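You operate a simulated robot arm through the tools that you are given. There is no shell and no other tool.

Carry out the task below with a simulated robot arm. There is one attempt and no reset: what you move stays moved.

Task
Drain the sink, swing the spout aside and scrub off the dirty patch with the brush.
Fine: spout toward the rack; put the brush back. Set down upright: pot brush. What is to be rubbed or washed off counts as gone when no trace of it is left.

The check looks at the end state, three seconds after you hand in, the way a careful person would. Anything else that was tipped, shoved, dropped, spilled or broken makes it a failure.

Robot
A 6-joint arm with a three-finger gripper, fixed in place. Base frame: the origin is on the floor under the middle of its stand, x ahead of it, y to its left, z up; the work surface is at about z = 92. Lengths are in cm, angles in rad, forces in N, time in s.
It reaches about 121.3 cm from its shoulder. Its first joint turns from -2.897 to 2.897 rad. Payload 4.89 kg.
Tool frame: the origin (TCP) lies between the finger pads and is the grasp point; the fingertips stand 3 cm ahead of it; z points along the fingers, y is the line along which they close. The gripper opens to 16.4 cm; its body begins 12.5 cm behind the TCP.
Orientation is told as [roll, pitch, yaw] about the base's x, y, z axes, in that order, counted from this pose: with the fingers straight down and closing along the base's y, the tool's x points along the base's -x, its y along +y and its z along -z.

Tools
- The arm moves only by the tool servo_tool. Its argument "increments" is text: rows parted by semicolons, each of 7 numbers parted by spaces: the shift along the base's x, y, z in cm, then the turn, a rotation vector about the base's x, y, z in rad, then the finger opening in cm, from 0 to 16.4. In form: dx dy dz wx wy wz gripper; .... A call has 1 to 20 rows; each row is the pose to reach, as a shift and turn from the pose commanded when the call began. Rows are played at 5 a second. More than 5 cm and 0.15 rad between two rows, or a gripper value outside its range, and nothing of the call is played. A pose out of reach is approached as far as the arm can. The call stops where the force on the tool passes 90 N (or 10 N more than at its start, if that is more) or the arm is blocked; 0.2 s more then pass. The fingers move at their own pace (about 10.8 cm/s each) and stop on an object; they squeeze with about 41 N. The grip force told is the motor's: it shows also when the fingers shut on nothing. Time passes only in rows, and 0.2 s behind the last, so rows that repeat a pose let the fingers close. It gives the time, the measured TCP pose, the force on the tool (base axes), the opening and the grip force at its end, in the units of the frame above (readings bear some noise), with the torque about the TCP (base axes, N m) and any sound that the robot's microphone picked up.
- Cameras (640 x 400 px; columns grow to the right, rows downward): "scene" is fixed at [5.84, 49.57, 147.94]; the picture's right is [-0.42, -0.91, 0.00], its down [-0.46, 0.21, -0.86] and it looks along [0.78, -0.36, -0.51] (base axes); focal length 317 px, centre (320, 200). "wrist" rides on the gripper at [7.6, -0.2, -15.2] in the tool frame; the picture's right is [0.02, 1.00, 0.00], its down [-0.88, 0.02, -0.47] and it looks along [-0.47, 0.01, 0.88] (tool axes); focal length 247 px, centre (320, 200). There is no depth. A picture from a camera that has moved, and an enlarged one, comes with that camera's place and axes in the base frame and with its lens. The place of the scene camera against the robot may be out by one fixed shift of up to 1.2 cm in any direction.
- grab_frame(camera): a new picture of that camera. It takes no simulated time.
- move_column(by): moves the trunk up (or, below 0, down) by that many cm; the arm rides with it, the base frame stays. It gives what a move gives, with no picture.
- close_up(camera, box): a new picture of the part [left, top, right, bottom] of that camera's present view, enlarged. It takes no simulated time.
- finish_job(): hands the job in; it is judged then, once.

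Nothing tells you positions but the pictures and the camera data. Unless the task says otherwise, let go and move clear before handing in.

The tools are called after "Request:" as a command line: name --argument value ..., lists and objects as JSON in quotes. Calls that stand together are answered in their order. servo_tool: Moves the arm, as the interface text tells. Its arguments: {"type":"object","properties":{"increments":{"type":"string"}},"required":["increments"]} The other tools are called the same way: move_column (by) moves the trunk up or down; grab_frame (camera) takes a picture; close_up (camera, box) takes an enlarged picture of a part of a camera's view; finish_job () hands the job in.

At the start:

```text
t: 0.0
eef_pos: [51.88, 11.68, 132.94]
tcp_rot: [0.0, -0.001, -0.001]
force: [-0.2, 0.5, -0.1]
moment: [0.01, 0.01, 0.01]
grip_width: 16.4
finger_force: 0.1
trunk travel left (down, up): [-17.5, 21.5]
```

scene: 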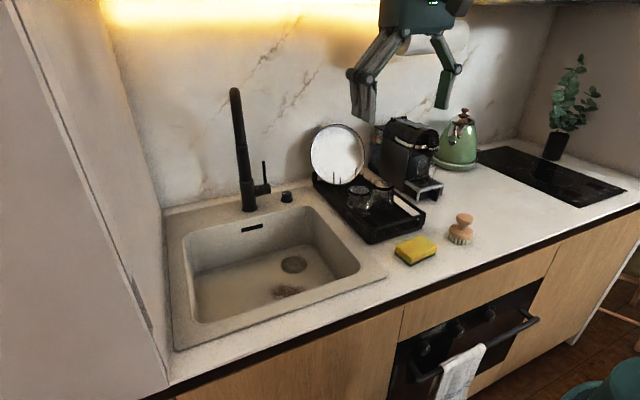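
wrist: 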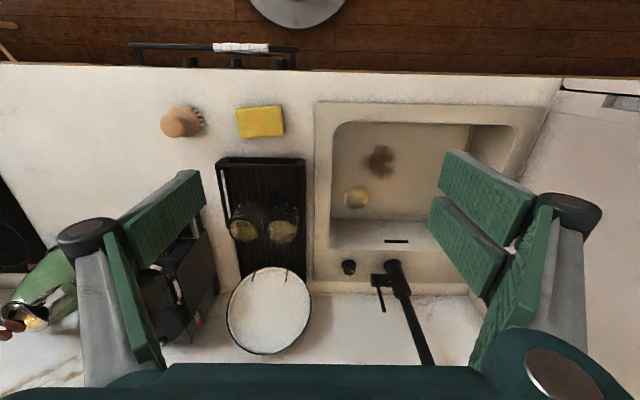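

I see a sink with a black tap and a knob beside it, a drying rack, a sponge and a pot brush. I'll take close-ups to find the drain control, the patch and the brush before moving.

Request:
close_up --camera "scene" --box '[160, 80, 400, 230]'

Request:
close_up --camera "scene" --box '[160, 190, 400, 340]'

Request:
close_up --camera "scene" --box '[370, 190, 530, 290]'

Request:
close_up --camera "wrist" --box '[300, 80, 560, 300]'

Request:
close_up --camera "wrist" --box '[130, 80, 330, 205]'

```text
2.67 times, centred on (280, 155) of scene
camera zoom: at [5.84, 49.57, 147.94], right [-0.42, -0.91, 0.0], down [-0.46, 0.21, -0.86], along [0.78, -0.36, -0.51], focal length 845 px, centre (427, 320)
```

zoom: 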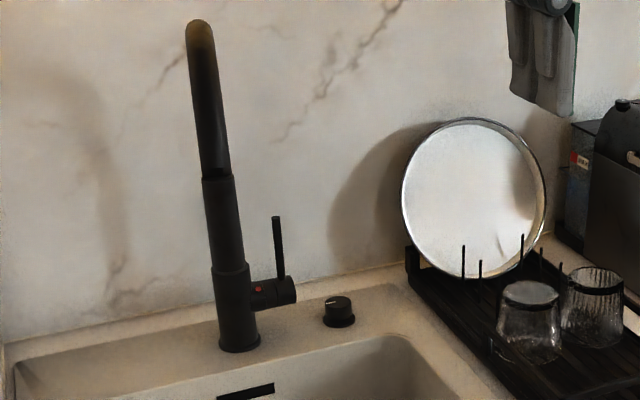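

```text
2.67 times, centred on (280, 265) of scene
camera zoom: at [5.84, 49.57, 147.94], right [-0.42, -0.91, 0.0], down [-0.46, 0.21, -0.86], along [0.78, -0.36, -0.51], focal length 845 px, centre (427, 27)
```

zoom: 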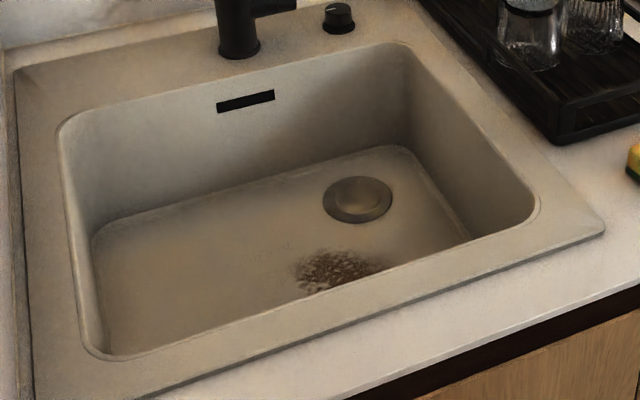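

```text
4.00 times, centred on (450, 240) of scene
camera zoom: at [5.84, 49.57, 147.94], right [-0.42, -0.91, 0.0], down [-0.46, 0.21, -0.86], along [0.78, -0.36, -0.51], focal length 1268 px, centre (-200, 40)
```

zoom: 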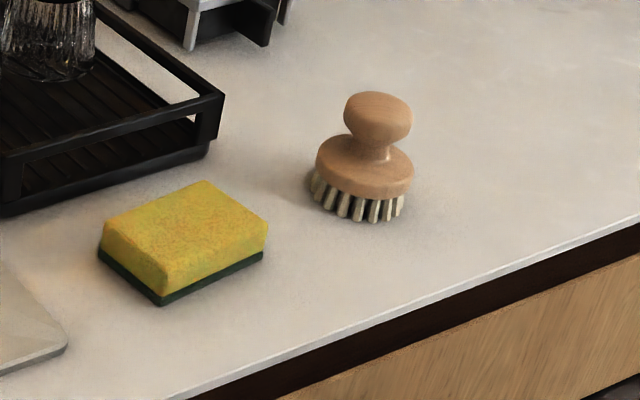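

```text
1.82 times, centred on (430, 190) of wrist
camera zoom: at [44.1, 11.41, 148.13], right [-0.02, 1.0, 0.0], down [0.88, 0.02, 0.47], along [0.47, 0.01, -0.88], focal length 449 px, centre (120, 218)
```

zoom: 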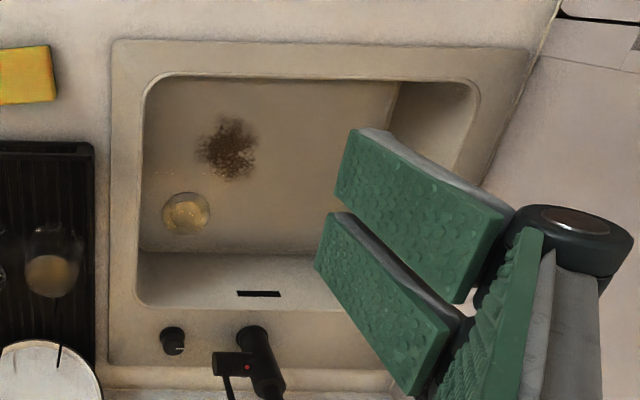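

```text
3.20 times, centred on (230, 142) of wrist
camera zoom: at [44.1, 11.41, 148.13], right [-0.02, 1.0, 0.0], down [0.88, 0.02, 0.47], along [0.47, 0.01, -0.88], focal length 790 px, centre (608, 384)
```

zoom: 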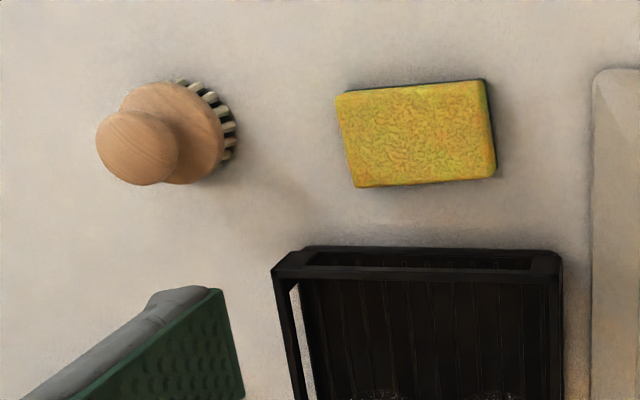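

The drain knob seems to be at about (94, 21), the brush at about (54.5, -16.7) and the tap just behind the sink. I'll tilt the wrist up to see the spout's shape.

Request:
servo_tool --increments "0 0 0 0 -0.15 0 16.4; 0 0 0 0 -0.3 0 16.4; 0 0 0 0 -0.45 0 16.4; 0 0 0 0 -0.6 0 16.4"

Request:
grab_frame --camera "wrist"

Request:
grab_frame --camera "scene"

```text
t: 1.0
eef_pos: [51.81, 11.6, 132.91]
tcp_rot: [-0.001, -0.601, 0.0]
force: [1.0, 0.2, -0.3]
moment: [-0.06, 0.13, -0.07]
grip_width: 16.4
finger_force: 0.1
trunk travel left (down, up): [-17.5, 21.5]
```

```text
taken
camera wrist: at [36.84, 11.44, 141.11], right [-0.02, 1.0, -0.01], down [0.46, 0.02, 0.89], along [0.89, 0.01, -0.46], focal length 247 px, centre (320, 200)
```

wrist: 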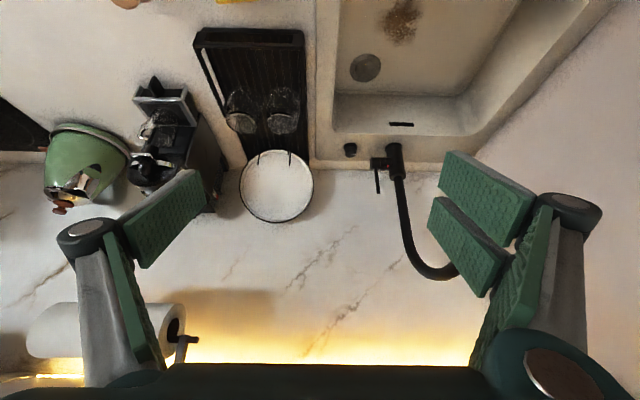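

```text
taken
```

scene: 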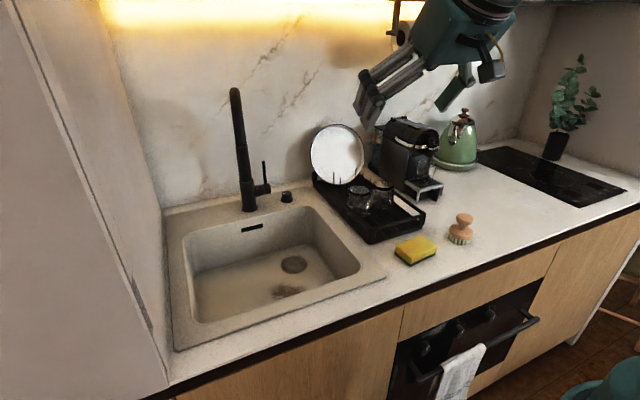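

The spout is a gooseneck, and a finger hides its tip. I'll shift left to see the whole spout.

Request:
servo_tool --increments "0 4 0 0 0 0 16.4; 0 8 0 0 0 0 16.4; 0 12 0 0 0 0 16.4; 0 15 0 0 0 0 16.4"

Request:
grab_frame --camera "wrist"

```text
t: 2.0
eef_pos: [51.81, 26.22, 132.97]
tcp_rot: [-0.001, -0.601, 0.0]
force: [-0.3, 0.3, 0.5]
moment: [0.04, -0.03, 0.05]
grip_width: 16.38
finger_force: 0.0
trunk travel left (down, up): [-17.5, 21.5]
```

```text
taken
camera wrist: at [36.86, 26.17, 141.26], right [-0.02, 1.0, -0.01], down [0.46, 0.02, 0.89], along [0.89, 0.01, -0.46], focal length 247 px, centre (320, 200)
```

wrist: 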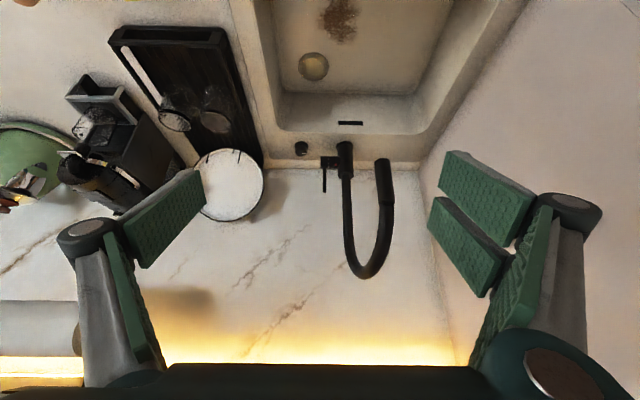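

The spout runs from the tap post at about (95, 34) out to a tip at about (73, 38), around z = 114. I'll zoom in on the knob, the tap and the sink floor.

Request:
close_up --camera "wrist" --box '[270, 110, 430, 210]'

Request:
close_up --camera "wrist" --box '[250, 0, 442, 120]'

Request:
close_up --camera "scene" --box '[220, 150, 316, 210]'

```text
4.00 times, centred on (350, 160) of wrist
camera zoom: at [36.86, 26.17, 141.26], right [-0.02, 1.0, -0.01], down [0.46, 0.02, 0.89], along [0.89, 0.01, -0.46], focal length 988 px, centre (200, 360)
```

zoom: 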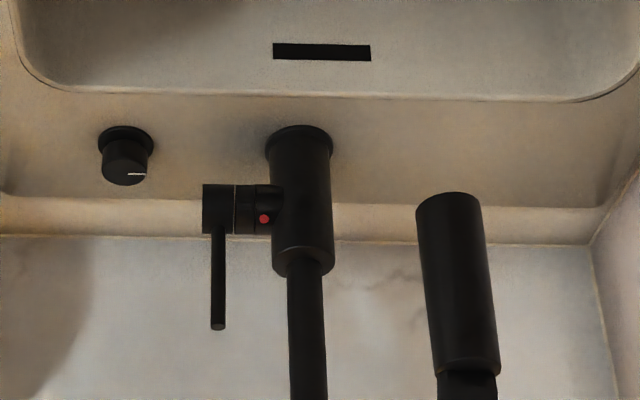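

```text
3.33 times, centred on (346, 60) of wrist
camera zoom: at [36.86, 26.17, 141.26], right [-0.02, 1.0, -0.01], down [0.46, 0.02, 0.89], along [0.89, 0.01, -0.46], focal length 823 px, centre (233, 667)
```

zoom: 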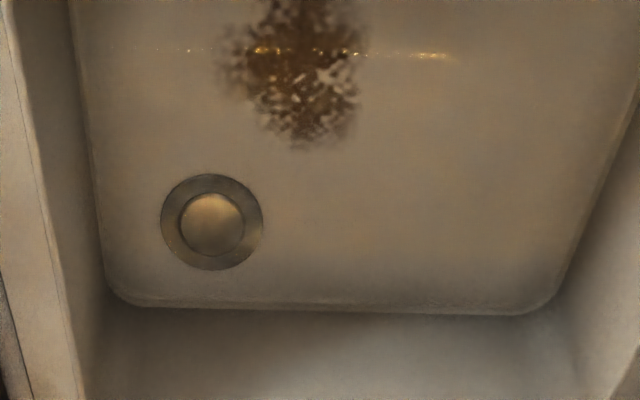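

```text
6.67 times, centred on (268, 180) of scene
camera zoom: at [5.84, 49.57, 147.94], right [-0.42, -0.91, 0.0], down [-0.46, 0.21, -0.86], along [0.78, -0.36, -0.51], focal length 2113 px, centre (667, 333)
```

zoom: 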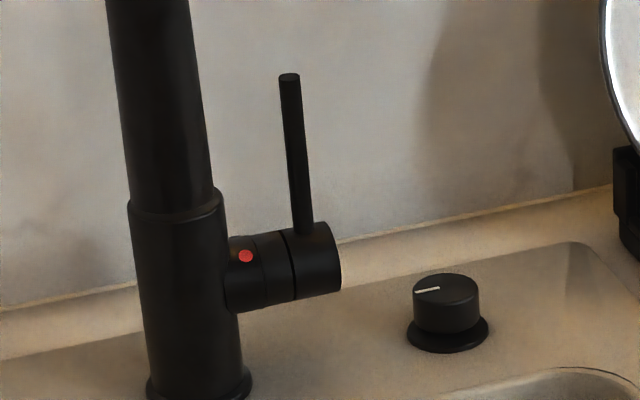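

The drain control is a rotary knob at about (94.7, 20.9), top at about z = 96, with its mark pointing toward the tap, and there is water in the basin. Before going near the tap lever I'll level the wrist and check the finger geometry at a small opening.

Request:
servo_tool --increments "2 -1 0 0 0.15 0 12; 4 -2 0 0 0.3 0 8; 6 -4 0 0 0.45 0 6; 8 -6 0 0 0.6 0 6; 8 -6 0 0 0.6 0 6"

Request:
grab_frame --camera "wrist"

Request:
grab_frame --camera "scene"

```text
t: 3.2
eef_pos: [60.23, 20.32, 132.83]
tcp_rot: [0.0, 0.002, 0.001]
force: [1.6, -0.4, -0.7]
moment: [-0.02, 0.22, -0.01]
grip_width: 5.99
finger_force: 0.1
trunk travel left (down, up): [-17.5, 21.5]
```

```text
taken
camera wrist: at [52.45, 20.1, 148.14], right [-0.02, 1.0, 0.0], down [0.88, 0.02, 0.47], along [0.47, 0.01, -0.88], focal length 247 px, centre (320, 200)
```

wrist: 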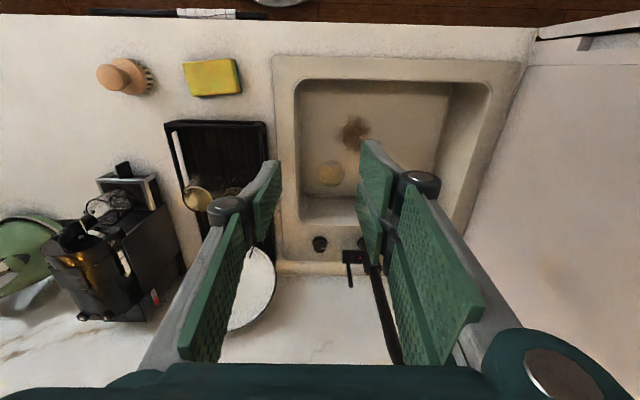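

```text
taken
```

scene: 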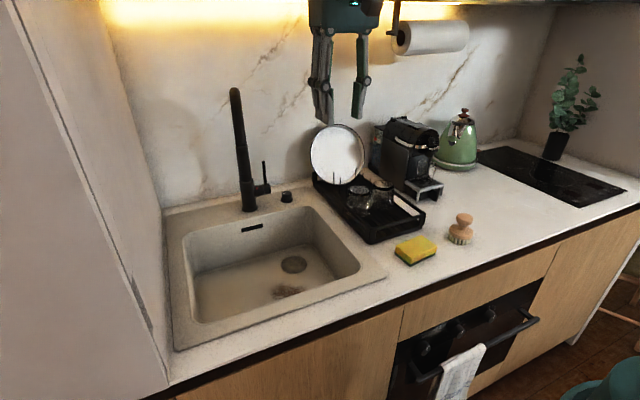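

Both finger groups now hang roughly straight down. I'll take a closer look to judge their width.

Request:
close_up --camera "scene" --box '[280, 0, 408, 130]'

Request:
close_up --camera "wrist" --box '[150, 110, 510, 400]'

```text
3.08 times, centred on (344, 65) of scene
camera zoom: at [5.84, 49.57, 147.94], right [-0.42, -0.91, 0.0], down [-0.46, 0.21, -0.86], along [0.78, -0.36, -0.51], focal length 975 px, centre (246, 615)
```

zoom: 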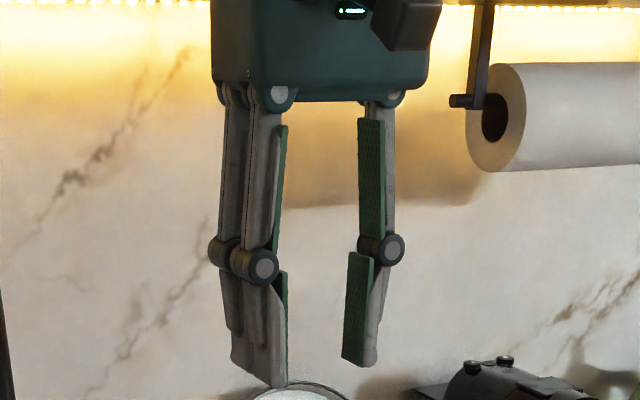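

```text
1.38 times, centred on (330, 255) of wrist
camera zoom: at [52.45, 20.1, 148.14], right [-0.02, 1.0, 0.0], down [0.88, 0.02, 0.47], along [0.47, 0.01, -0.88], focal length 341 px, centre (306, 124)
```

zoom: 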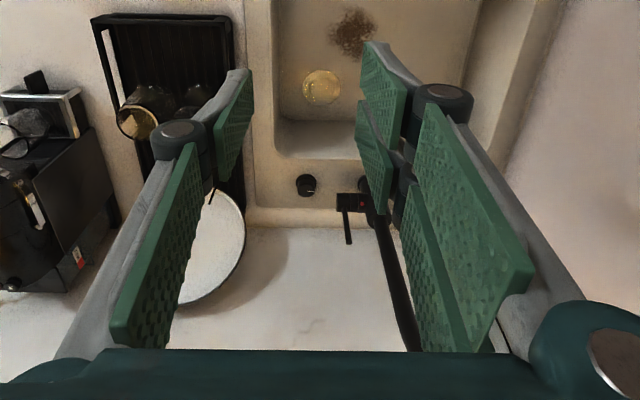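

Fingers and camera should clear the tap lever if I approach with the fingers closing roughly along x and the camera on the rack side. I'll move above the knob, turning the tool about 70°.

Request:
servo_tool --increments "4 0 0 0 0 0.136 7; 8 0 0 0 0 0.272 7; 12 0 0 0 0 0.408 7; 16 0 0 0 0 0.544 7; 20 0 0 0 0 0.68 7; 24 0 0 0 0 0.816 7; 28 0 0 0 0 0.952 7; 32 0 -2 0 0 1.088 7; 34.8 0.2 -4 0 0 1.22 7; 34.8 0.2 -8 0 0 1.22 7; 34.8 0.2 -12 0 0 1.22 7; 34.8 0.2 -12 0 0 1.22 7"

Request:
grab_frame --camera "wrist"

Request:
grab_frame --camera "scene"

```text
t: 4.0
eef_pos: [68.99, 20.29, 132.63]
tcp_rot: [0.001, 0.005, 0.338]
force: [-37.9, -5.9, 3.1]
moment: [0.92, -7.78, -1.81]
grip_width: 6.99
finger_force: 0.1
trunk travel left (down, up): [-17.5, 21.5]
stopped in row 3: the force on the tool passed its limit at 138 N (the readings are from after the stop); the commanded pose is now the measured one
```

```text
taken
camera wrist: at [61.86, 17.76, 147.91], right [-0.35, 0.94, 0.0], down [0.83, 0.31, 0.47], along [0.44, 0.17, -0.88], focal length 247 px, centre (320, 200)
```

wrist: 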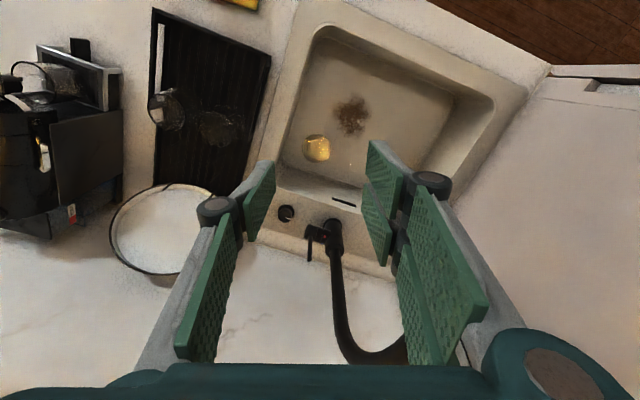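

```text
taken
```

scene: 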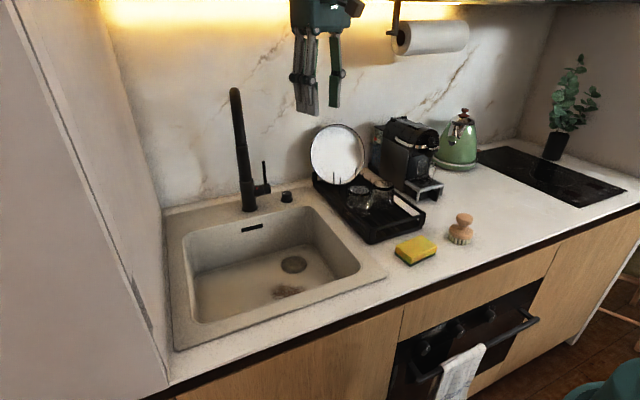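

The top of the gripper hit something about 20 cm above the TCP, most likely the front edge of the wall cabinet. I'll back off and lower the trunk so the wrist passes underneath.

Request:
servo_tool --increments "-4 0 0 0 0 0 7; -8 0 0 0 0 0 7; -10 0 0 0 0 0 7"

Request:
move_column --by -15

Request:
grab_frame --camera "scene"

Request:
grab_frame --camera "wrist"

```text
t: 4.8
eef_pos: [59.49, 20.21, 132.28]
tcp_rot: [0.003, 0.003, 0.338]
force: [-1.2, 0.0, 0.0]
moment: [0.02, -0.09, 0.05]
grip_width: 6.99
finger_force: 0.1
trunk travel left (down, up): [-17.5, 21.5]
```

```text
t: 6.5
eef_pos: [59.56, 20.27, 117.38]
tcp_rot: [0.002, 0.006, 0.336]
force: [0.2, 0.3, -0.4]
moment: [0.0, 0.0, -0.02]
grip_width: 6.99
finger_force: 0.0
trunk travel left (down, up): [-2.5, 36.5]
```

```text
taken
```

scene: 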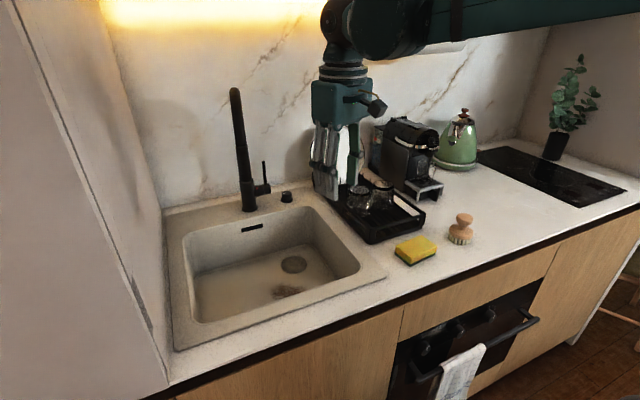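

```text
taken
camera wrist: at [52.41, 17.66, 132.64], right [-0.35, 0.94, 0.0], down [0.83, 0.31, 0.47], along [0.44, 0.17, -0.88], focal length 247 px, centre (320, 200)
```

wrist: 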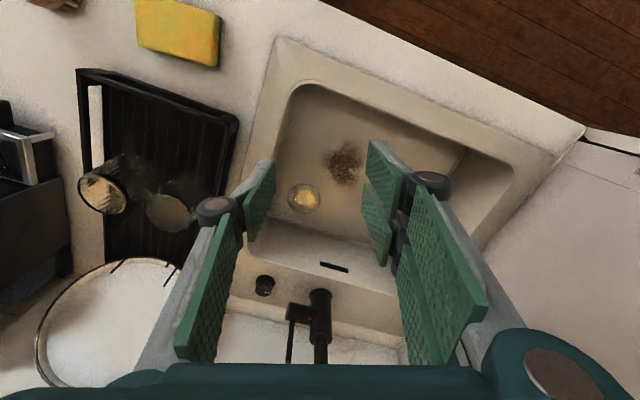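

The forearm is now visible, and the wrist stack reaches about 30 cm above the TCP. I'll drop to TCP z of about 105 before moving in under the cabinet to the knob.

Request:
servo_tool --increments "0 0 -4 0 0 0 7; 0 0 -8 0 0 0 7; 0 0 -12 0 0 0 7; 4 0 -12 0 0 0.1 7; 8 0.2 -12 0 0 0.2 7; 12 0.2 -12 0 0 0.3 7; 16 0.3 -12 0 0 0.4 7; 20 0.3 -12 0 0 0.5 7; 24 0.4 -12 0 0 0.6 7; 24 0.4 -12 0 0 0.6 7"

Request:
grab_frame --camera "scene"

Request:
grab_frame --camera "wrist"

```text
t: 8.7
eef_pos: [83.75, 20.66, 105.14]
tcp_rot: [0.003, 0.006, 0.937]
force: [0.1, 0.4, -0.5]
moment: [-0.03, -0.08, 0.02]
grip_width: 7.01
finger_force: 0.0
trunk travel left (down, up): [-2.5, 36.5]
```

```text
taken
```

scene: 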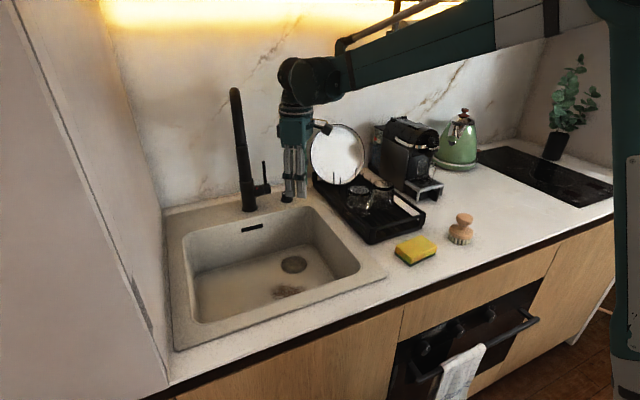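

```text
taken
camera wrist: at [79.28, 14.5, 120.53], right [-0.82, 0.57, 0.0], down [0.51, 0.72, 0.47], along [0.27, 0.38, -0.88], focal length 247 px, centre (320, 200)
```

wrist: 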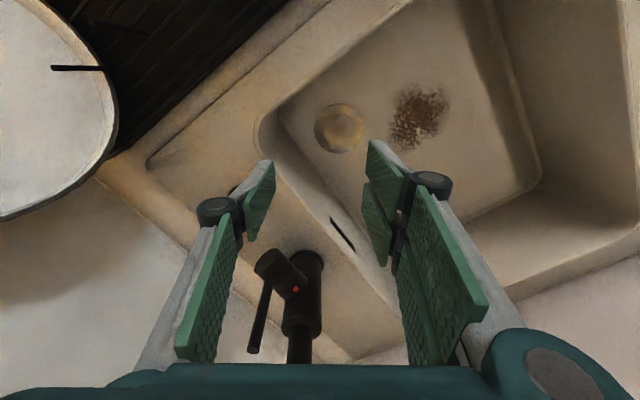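

The fingertips are clear of the lever. I'll continue to directly above the knob and check the centring.

Request:
servo_tool --increments "4 0.1 0 0 0 0.1 7; 8 0.2 0 0 0 0.2 7; 11 0.25 0 0 0 0.283 7; 11 0.25 0 0 0 0.283 7; 11 0.25 0 0 0 0.283 7"

Request:
grab_frame --camera "wrist"

Request:
close_up --camera "scene" --box '[220, 110, 348, 220]'

```text
t: 9.9
eef_pos: [94.37, 21.34, 105.48]
tcp_rot: [0.003, 0.007, 1.22]
force: [0.3, 0.5, 0.0]
moment: [-0.07, 0.07, -0.01]
grip_width: 6.99
finger_force: 0.0
trunk travel left (down, up): [-2.5, 36.5]
```

```text
taken
camera wrist: at [91.94, 14.14, 120.8], right [-0.95, 0.32, 0.0], down [0.29, 0.84, 0.47], along [0.15, 0.44, -0.88], focal length 247 px, centre (320, 200)
```

wrist: 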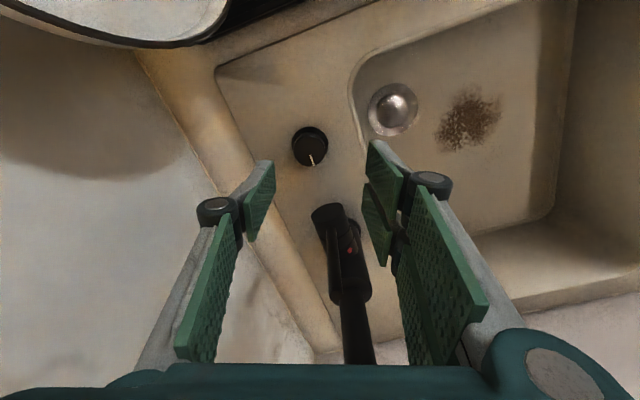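

```text
3.64 times, centred on (284, 165) of scene
camera zoom: at [5.84, 49.57, 147.94], right [-0.42, -0.91, 0.0], down [-0.46, 0.21, -0.86], along [0.78, -0.36, -0.51], focal length 1152 px, centre (451, 327)
```

zoom: 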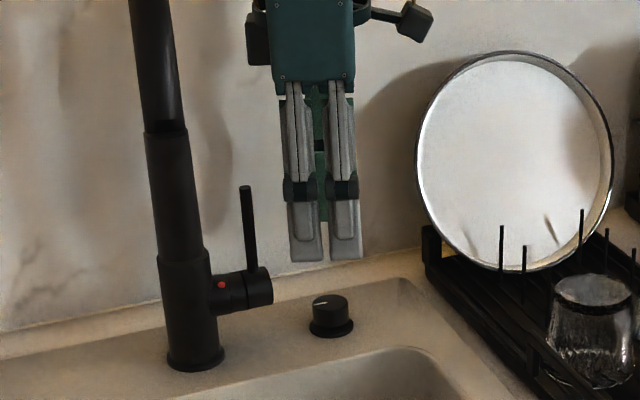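

The knob appears slightly off the grasp axis, by roughly +0.7 cm in x and -1.3 cm in y. I'll correct that and drop a little to re-check.

Request:
servo_tool --increments "0.7 -1.3 0 0 0 0 7; 0.7 -1.3 -2 0 0 0 7; 0.7 -1.3 -4 0 0 0 7; 0.7 -1.3 -4 0 0 0 7"

Request:
grab_frame --camera "wrist"

Request:
close_up --camera "scene" --box '[220, 110, 348, 220]'

```text
t: 10.9
eef_pos: [94.96, 19.79, 101.17]
tcp_rot: [0.002, 0.007, 1.22]
force: [-0.3, 0.4, 0.1]
moment: [-0.01, -0.02, 0.02]
grip_width: 6.98
finger_force: 0.1
trunk travel left (down, up): [-2.5, 36.5]
```

```text
taken
camera wrist: at [92.58, 12.72, 116.54], right [-0.95, 0.32, 0.0], down [0.29, 0.84, 0.47], along [0.15, 0.44, -0.88], focal length 247 px, centre (320, 200)
```

wrist: 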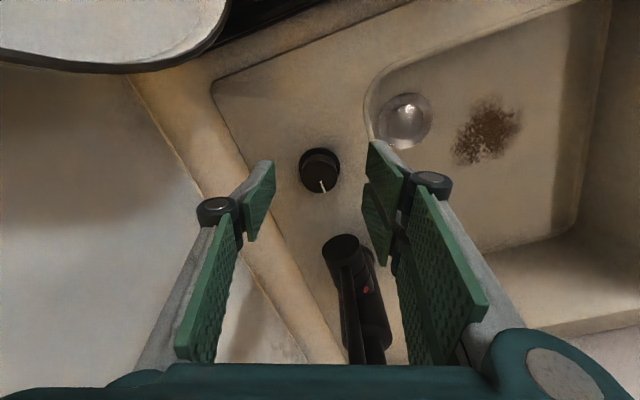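

```text
3.64 times, centred on (284, 165) of scene
camera zoom: at [5.84, 49.57, 147.94], right [-0.42, -0.91, 0.0], down [-0.46, 0.21, -0.86], along [0.78, -0.36, -0.51], focal length 1152 px, centre (451, 327)
```

zoom: 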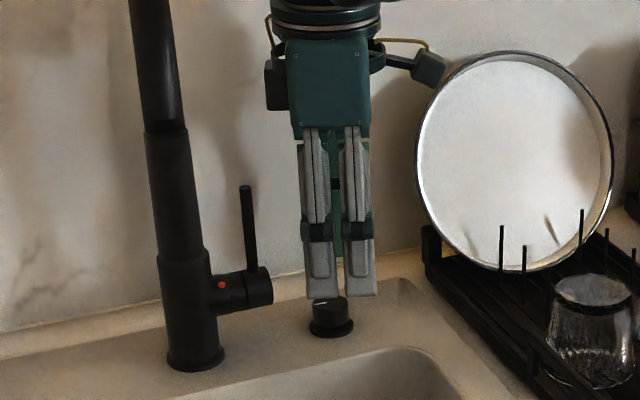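

Request:
close_up --camera "wrist" --box '[260, 120, 388, 200]'

```text
5.00 times, centred on (324, 160) of wrist
camera zoom: at [92.58, 12.72, 116.54], right [-0.95, 0.32, 0.0], down [0.29, 0.84, 0.47], along [0.15, 0.44, -0.88], focal length 1235 px, centre (300, 400)
```

zoom: 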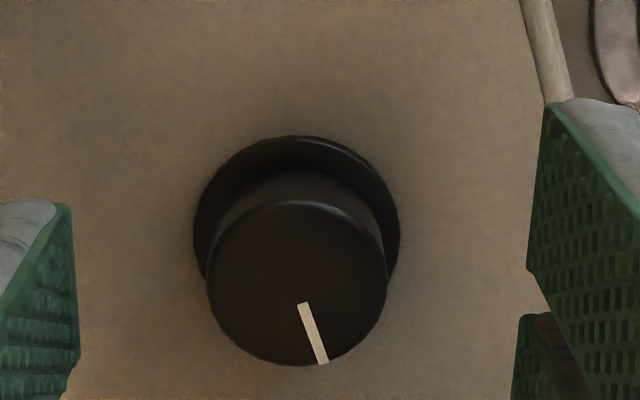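

The knob is about 0.4 cm in x and 0.9 cm in y off the grasp axis, with its mark along +y. I'll centre, lower onto it and close.

Request:
servo_tool --increments "0.43 0.91 0 0 0 0 7; 0.43 0.91 -2 0 0 0 7; 0.43 0.91 -3.9 0 0 0 7; 0.43 0.91 -3.9 0 0 0 7"

Request:
close_up --camera "scene" --box '[220, 110, 348, 220]'

Request:
close_up --camera "wrist" --box '[240, 120, 400, 220]'

```text
t: 11.9
eef_pos: [95.66, 20.67, 97.44]
tcp_rot: [0.002, 0.008, 1.217]
force: [-0.2, 0.9, 0.3]
moment: [0.0, -0.01, 0.02]
grip_width: 7.03
finger_force: 0.1
trunk travel left (down, up): [-2.5, 36.5]
```

```text
3.64 times, centred on (284, 165) of scene
camera zoom: at [5.84, 49.57, 147.94], right [-0.42, -0.91, 0.0], down [-0.46, 0.21, -0.86], along [0.78, -0.36, -0.51], focal length 1152 px, centre (451, 327)
```

zoom: 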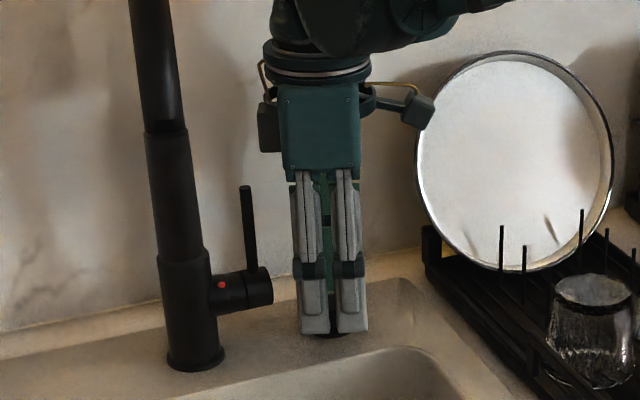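

```text
4.00 times, centred on (320, 170) of wrist
camera zoom: at [93.11, 13.51, 112.74], right [-0.95, 0.32, 0.0], down [0.29, 0.84, 0.47], along [0.15, 0.44, -0.88], focal length 988 px, centre (320, 320)
```

zoom: 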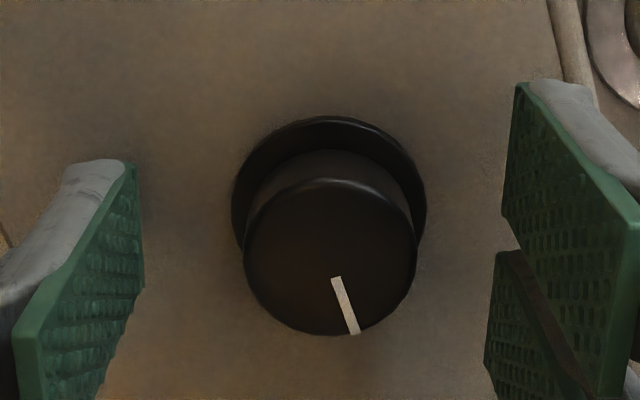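

The knob is well centred between the pads, so I'll close on it.

Request:
servo_tool --increments "0 0 0 0 0 0 4; 0 0 0 0 0 0 2; 0 0 0 0 0 0 2; 0 0 0 0 0 0 2"

Request:
close_up --camera "wrist" --box '[240, 120, 400, 220]'

```text
t: 12.9
eef_pos: [95.41, 20.81, 97.48]
tcp_rot: [0.004, 0.01, 1.22]
force: [-44.0, 4.4, -21.3]
moment: [0.01, 1.11, 0.22]
grip_width: 3.3
finger_force: 45.2
trunk travel left (down, up): [-2.5, 36.5]
```

```text
4.00 times, centred on (320, 170) of wrist
camera zoom: at [92.98, 13.59, 112.76], right [-0.95, 0.32, 0.0], down [0.29, 0.84, 0.47], along [0.15, 0.44, -0.88], focal length 988 px, centre (320, 320)
```

zoom: 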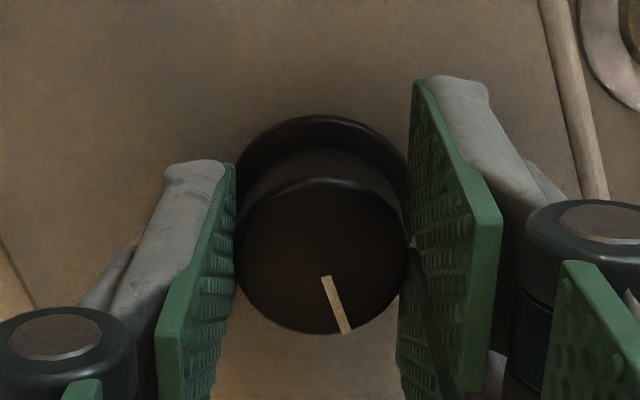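

The grip pulls the tool about 44 N to -x, so it is slightly off-centre. I'll ease the tool over before turning.

Request:
servo_tool --increments "-0.2 0.05 0 0 0 0 2; -0.2 0.05 0 0 0 0 2"

```text
t: 13.5
eef_pos: [95.38, 20.69, 97.56]
tcp_rot: [0.002, 0.007, 1.22]
force: [-27.0, 1.4, -23.2]
moment: [-0.13, 0.57, 0.15]
grip_width: 3.3
finger_force: 45.2
trunk travel left (down, up): [-2.5, 36.5]
```

Request:
servo_tool --increments "-0.3 0 -0.15 0 0 0 2; -0.3 0 -0.15 0 0 0 2"

```text
t: 14.1
eef_pos: [95.38, 20.77, 97.46]
tcp_rot: [-0.004, 0.003, 1.219]
force: [44.5, 8.9, 31.6]
moment: [0.16, -1.43, -0.09]
grip_width: 3.28
finger_force: 44.6
trunk travel left (down, up): [-2.5, 36.5]
```

Request:
servo_tool --increments "0.17 0 0.08 0 0 0 2; 0.17 0 0.08 0 0 0 2"

```text
t: 14.7
eef_pos: [95.39, 20.65, 97.33]
tcp_rot: [0.002, 0.005, 1.219]
force: [45.4, 6.6, 35.9]
moment: [0.27, -1.54, -0.06]
grip_width: 3.29
finger_force: 44.8
trunk travel left (down, up): [-2.5, 36.5]
```

Request:
servo_tool --increments "0.15 0 0.1 0 0 0 2; 0.15 0 0.1 0 0 0 2"

```text
t: 15.3
eef_pos: [95.41, 20.67, 97.49]
tcp_rot: [0.003, 0.009, 1.22]
force: [5.8, 4.7, 3.4]
moment: [0.44, -0.2, -0.02]
grip_width: 3.3
finger_force: 45.3
trunk travel left (down, up): [-2.5, 36.5]
```

The forces are balanced now. I'll try a small counter-clockwise turn of the knob and watch the torque.

Request:
servo_tool --increments "0 0 0 0 0 0.08 2; 0 0 0 0 0 0.16 2; 0 0 0 0 0 0.24 2"

Request:
close_up --camera "wrist" --box '[240, 120, 400, 220]'

```text
t: 16.1
eef_pos: [95.45, 20.55, 97.37]
tcp_rot: [0.002, 0.007, 1.46]
force: [4.8, 4.7, -2.1]
moment: [-0.2, -0.09, 0.01]
grip_width: 3.27
finger_force: 44.6
trunk travel left (down, up): [-2.5, 36.5]
```

```text
4.00 times, centred on (320, 170) of wrist
camera zoom: at [94.78, 13.17, 112.7], right [-1.0, 0.09, 0.0], down [0.08, 0.88, 0.47], along [0.04, 0.47, -0.88], focal length 988 px, centre (320, 320)
```

zoom: 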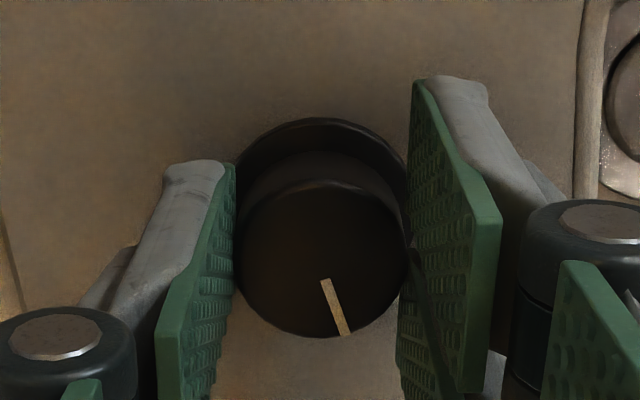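

The mark turns with the gripper and shows no resistance, so counter-clockwise works. I'll keep turning.

Request:
servo_tool --increments "0 0 0 0 0 0.1 2; 0 0 0 0 0 0.2 2; 0 0 0 0 0 0.3 2; 0 0 0 0 0 0.4 2; 0 0 0 0 0 0.5 2; 0 0 0 0 0 0.6 2"

Request:
close_up --camera "wrist" --box '[240, 120, 400, 220]'

Request:
grab_frame --camera "scene"

```text
t: 17.5
eef_pos: [95.57, 20.74, 97.33]
tcp_rot: [0.0, 0.009, 2.061]
force: [47.1, 17.1, 16.6]
moment: [0.76, -1.21, -0.19]
grip_width: 3.29
finger_force: 45.0
trunk travel left (down, up): [-2.5, 36.5]
```

```text
4.00 times, centred on (320, 170) of wrist
camera zoom: at [99.3, 14.16, 112.7], right [-0.87, -0.49, 0.0], down [-0.43, 0.77, 0.47], along [-0.23, 0.41, -0.88], focal length 988 px, centre (320, 320)
```

zoom: 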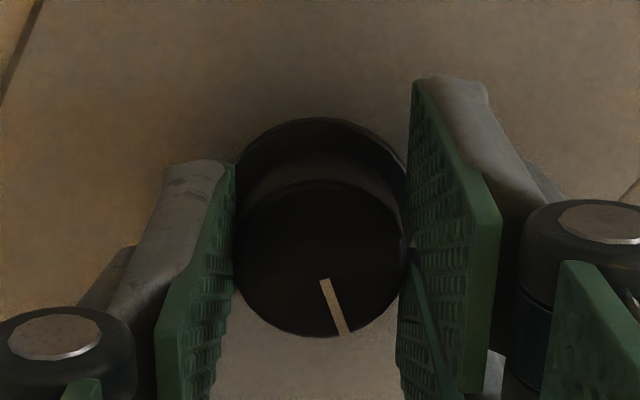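

```text
taken
```

scene: 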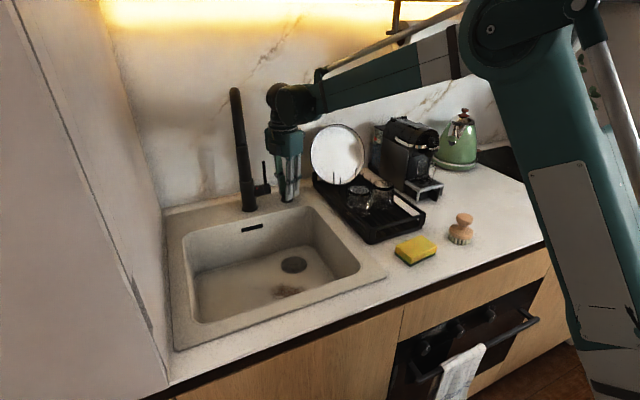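

Request:
close_up --camera "scene" --box '[160, 190, 400, 340]'

```text
2.67 times, centred on (280, 265) of scene
camera zoom: at [5.84, 49.57, 147.94], right [-0.42, -0.91, 0.0], down [-0.46, 0.21, -0.86], along [0.78, -0.36, -0.51], focal length 845 px, centre (427, 27)
```

zoom: 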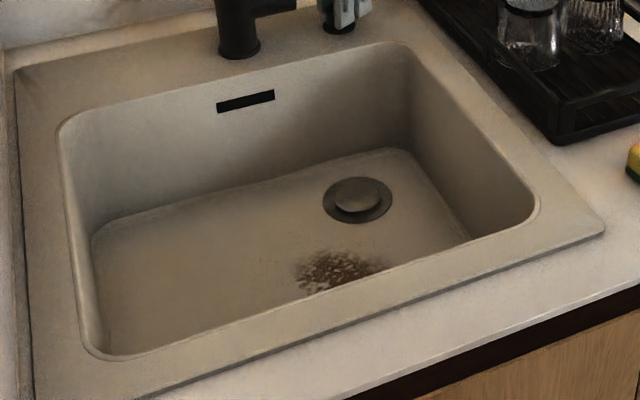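

The plug is visibly rising. I'll ease the side load and turn the knob the rest of the way to about 90°.

Request:
servo_tool --increments "0.15 0.08 0 0 0 0 2; 0.15 0.08 0 0 0 0.1 2; 0.15 0.08 0 0 0 0.2 2; 0.15 0.08 0 0 0 0.3 2; 0.15 0.08 0 0 0 0.4 2"

Request:
close_up --camera "wrist" --box '[240, 120, 400, 220]'

Request:
close_up --camera "scene" --box '[160, 190, 400, 340]'

```text
t: 18.7
eef_pos: [95.77, 20.84, 97.38]
tcp_rot: [0.001, 0.008, 2.462]
force: [34.9, 16.0, 10.6]
moment: [0.62, -0.96, -0.13]
grip_width: 3.28
finger_force: 45.3
trunk travel left (down, up): [-2.5, 36.5]
```

```text
4.00 times, centred on (320, 170) of wrist
camera zoom: at [101.69, 16.24, 112.69], right [-0.61, -0.79, 0.0], down [-0.7, 0.54, 0.47], along [-0.37, 0.28, -0.88], focal length 988 px, centre (320, 320)
```

zoom: 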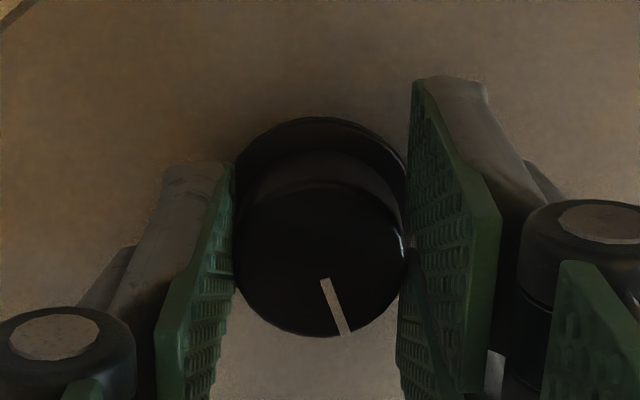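

```text
2.67 times, centred on (280, 265) of scene
camera zoom: at [5.84, 49.57, 147.94], right [-0.42, -0.91, 0.0], down [-0.46, 0.21, -0.86], along [0.78, -0.36, -0.51], focal length 845 px, centre (427, 27)
```

zoom: 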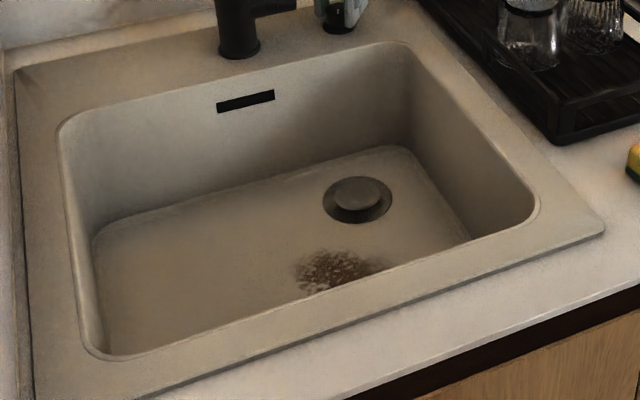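

Request:
servo_tool --increments "0.1 0.05 0 0 0 0.1 2; 0.1 0.05 0 0 0 0.2 2; 0.1 0.05 0 0 0 0.3 2; 0.1 0.05 0 0 0 0.33 2"

Request:
close_up --camera "wrist" --box '[240, 120, 400, 220]'

Request:
close_up --camera "scene" --box '[160, 190, 400, 340]'

```text
t: 19.7
eef_pos: [95.68, 20.9, 97.33]
tcp_rot: [0.003, 0.005, 2.792]
force: [29.0, 26.0, 14.5]
moment: [0.8, -0.65, -0.59]
grip_width: 3.28
finger_force: 44.6
trunk travel left (down, up): [-2.5, 36.5]
```

```text
4.00 times, centred on (320, 170) of wrist
camera zoom: at [102.85, 18.54, 112.68], right [-0.32, -0.95, 0.0], down [-0.84, 0.29, 0.47], along [-0.44, 0.15, -0.88], focal length 988 px, centre (320, 320)
```

zoom: 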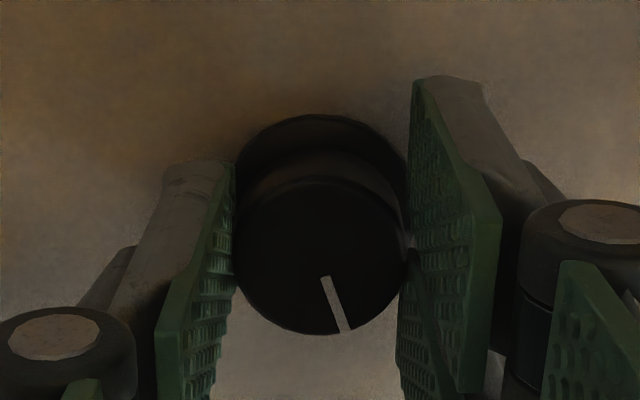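

```text
2.67 times, centred on (280, 265) of scene
camera zoom: at [5.84, 49.57, 147.94], right [-0.42, -0.91, 0.0], down [-0.46, 0.21, -0.86], along [0.78, -0.36, -0.51], focal length 845 px, centre (427, 27)
```

zoom: 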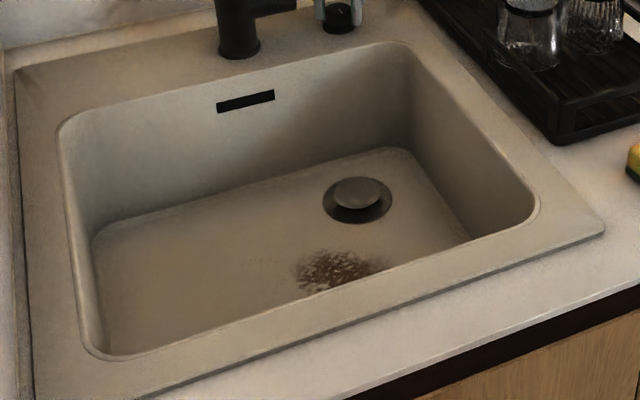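

The torque shows the knob's end stop at about 90°, and the plug is fully up. I'll open the fingers only slightly, because one is near the lever, and lift straight up.

Request:
servo_tool --increments "0 0 0 0 0 0 4.2; 0 0 0 0 0 0 4.2; 0 0 0 0 0 0 4.2; 0 0 1.5 0 0 0 4.2; 0 0 4 0 0 0 4.2; 0 0 8 0 0 0 4.2; 0 0 9 0 0 0 4.2"

Request:
grab_frame --camera "wrist"

Request:
close_up --camera "scene" --box '[220, 130, 348, 210]'

```text
t: 21.3
eef_pos: [95.73, 20.93, 106.52]
tcp_rot: [0.0, 0.009, 2.79]
force: [-0.1, 0.3, 0.2]
moment: [-0.01, 0.04, -0.03]
grip_width: 4.22
finger_force: 0.0
trunk travel left (down, up): [-2.5, 36.5]
```

```text
taken
camera wrist: at [102.79, 18.52, 121.79], right [-0.32, -0.95, 0.0], down [-0.84, 0.29, 0.47], along [-0.44, 0.15, -0.88], focal length 247 px, centre (320, 200)
```

wrist: 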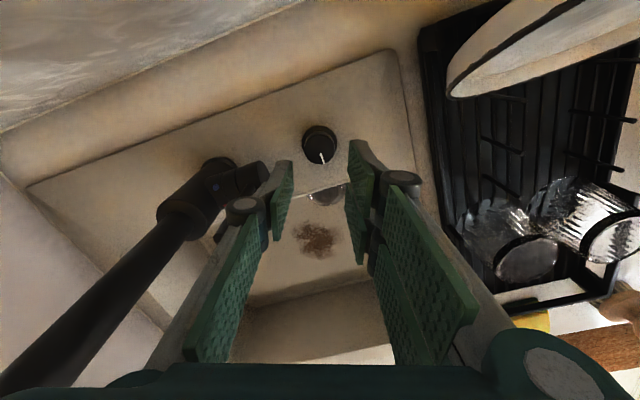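

```text
5.00 times, centred on (284, 170) of scene
camera zoom: at [5.84, 49.57, 147.94], right [-0.42, -0.91, 0.0], down [-0.46, 0.21, -0.86], along [0.78, -0.36, -0.51], focal length 1584 px, centre (500, 350)
```

zoom: 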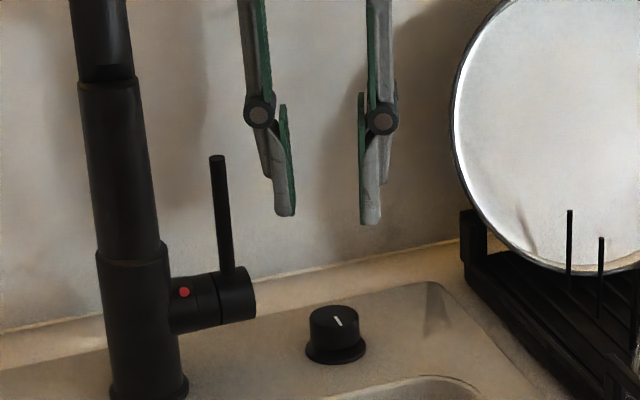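

The knob mark now points toward the front and the drain is open. I'll back out at this height while turning the wrist to neutral, then prepare to swing the spout.

Request:
servo_tool --increments "-1.5 0 0 0 0 -0.145 4.2; -3 0 0 0 0 -0.29 4.2; -5 0 0 0 0 -0.435 4.2; -7 0 0 0 0 -0.58 4.2; -9 0 0 0 0 -0.725 4.2; -11 0 0 0 0 -0.87 4.2; -13 0 0 0 0 -1.015 4.2; -15 0 0 0 0 -1.16 4.2; -17 0 0 0 0 -1.305 4.2; -19 0 0 0 0 -1.45 4.2; -21 0 0 0 0 -1.595 4.2; -23 0 0 0 0 -1.74 4.2; -25 0 0 0 0 -1.885 4.2; -27 0 0 0 0 -2.03 4.2; -29 0 0 0 0 -2.175 4.2; -31 0 0 0 0 -2.32 4.2; -33 0 0 0 0 -2.465 4.2; -35 0 0 0 0 -2.61 4.2; -37 0 0 0 0 -2.755 4.2; -39 0 0 0 0 -2.79 4.2"

Request:
grab_frame --camera "scene"

Request:
grab_frame --camera "wrist"

```text
t: 25.5
eef_pos: [56.73, 20.87, 106.38]
tcp_rot: [0.002, 0.007, -0.003]
force: [0.5, 0.9, -0.4]
moment: [-0.02, 0.21, -0.02]
grip_width: 4.18
finger_force: 0.0
trunk travel left (down, up): [-2.5, 36.5]
```

```text
taken
```

scene: 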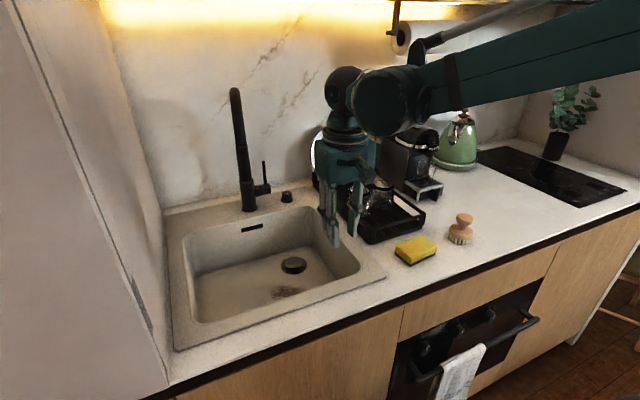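

```text
taken
camera wrist: at [48.99, 20.75, 121.76], right [-0.02, 1.0, 0.0], down [0.88, 0.02, 0.47], along [0.47, 0.01, -0.88], focal length 247 px, centre (320, 200)
```

wrist: 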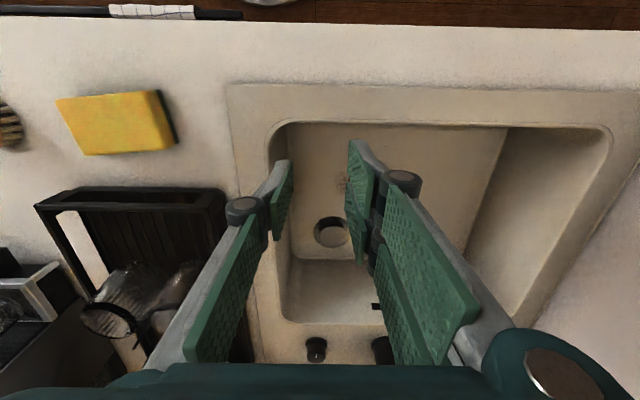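

The basin is drained, with an open dark ring around the raised plug. I'll close the fingers, tilt the hand forward and go to the left front of the spout.

Request:
servo_tool --increments "-1.5 3.3 1.8 0 -0.13 0 2; -3 6.6 3.6 0 -0.26 0 0; -4.5 9.9 5.4 0 -0.39 0 0; -6 13.2 7.2 0 -0.52 0 0; -7.5 16.5 9 0 -0.65 0 0; -9 19.8 10.8 0 -0.78 0 0; -10.5 23 12.6 0 -0.9 0 0; -10.5 23 12.6 0 -0.9 0 0"

Request:
grab_frame --camera "scene"

Request:
grab_frame --camera "wrist"

```text
t: 27.3
eef_pos: [46.16, 44.06, 119.08]
tcp_rot: [0.003, -0.895, -0.001]
force: [0.0, -0.8, -0.2]
moment: [-0.01, 0.06, 0.03]
grip_width: 0.0
finger_force: 40.5
trunk travel left (down, up): [-2.5, 36.5]
```

```text
taken
```

scene: 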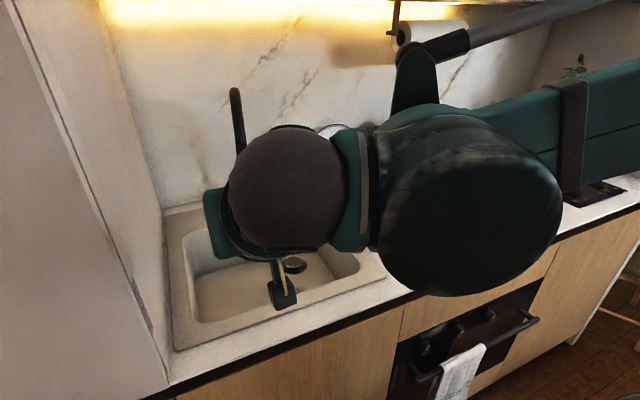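

```text
taken
camera wrist: at [29.42, 43.78, 122.72], right [-0.01, 1.0, -0.01], down [0.18, 0.02, 0.98], along [0.98, 0.01, -0.18], focal length 247 px, centre (320, 200)
```

wrist: 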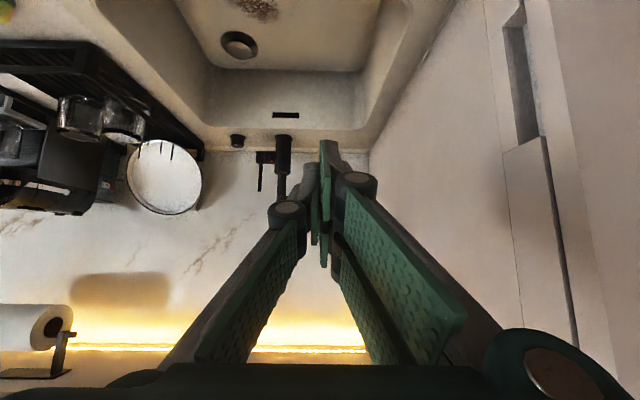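

Request:
close_up --camera "wrist" --box '[230, 120, 390, 220]'

```text
4.00 times, centred on (310, 170) of wrist
camera zoom: at [29.42, 43.78, 122.72], right [-0.01, 1.0, -0.01], down [0.18, 0.02, 0.98], along [0.98, 0.01, -0.18], focal length 988 px, centre (360, 320)
```

zoom: 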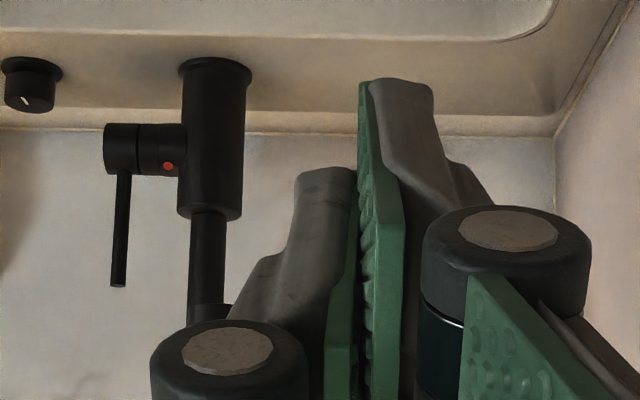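

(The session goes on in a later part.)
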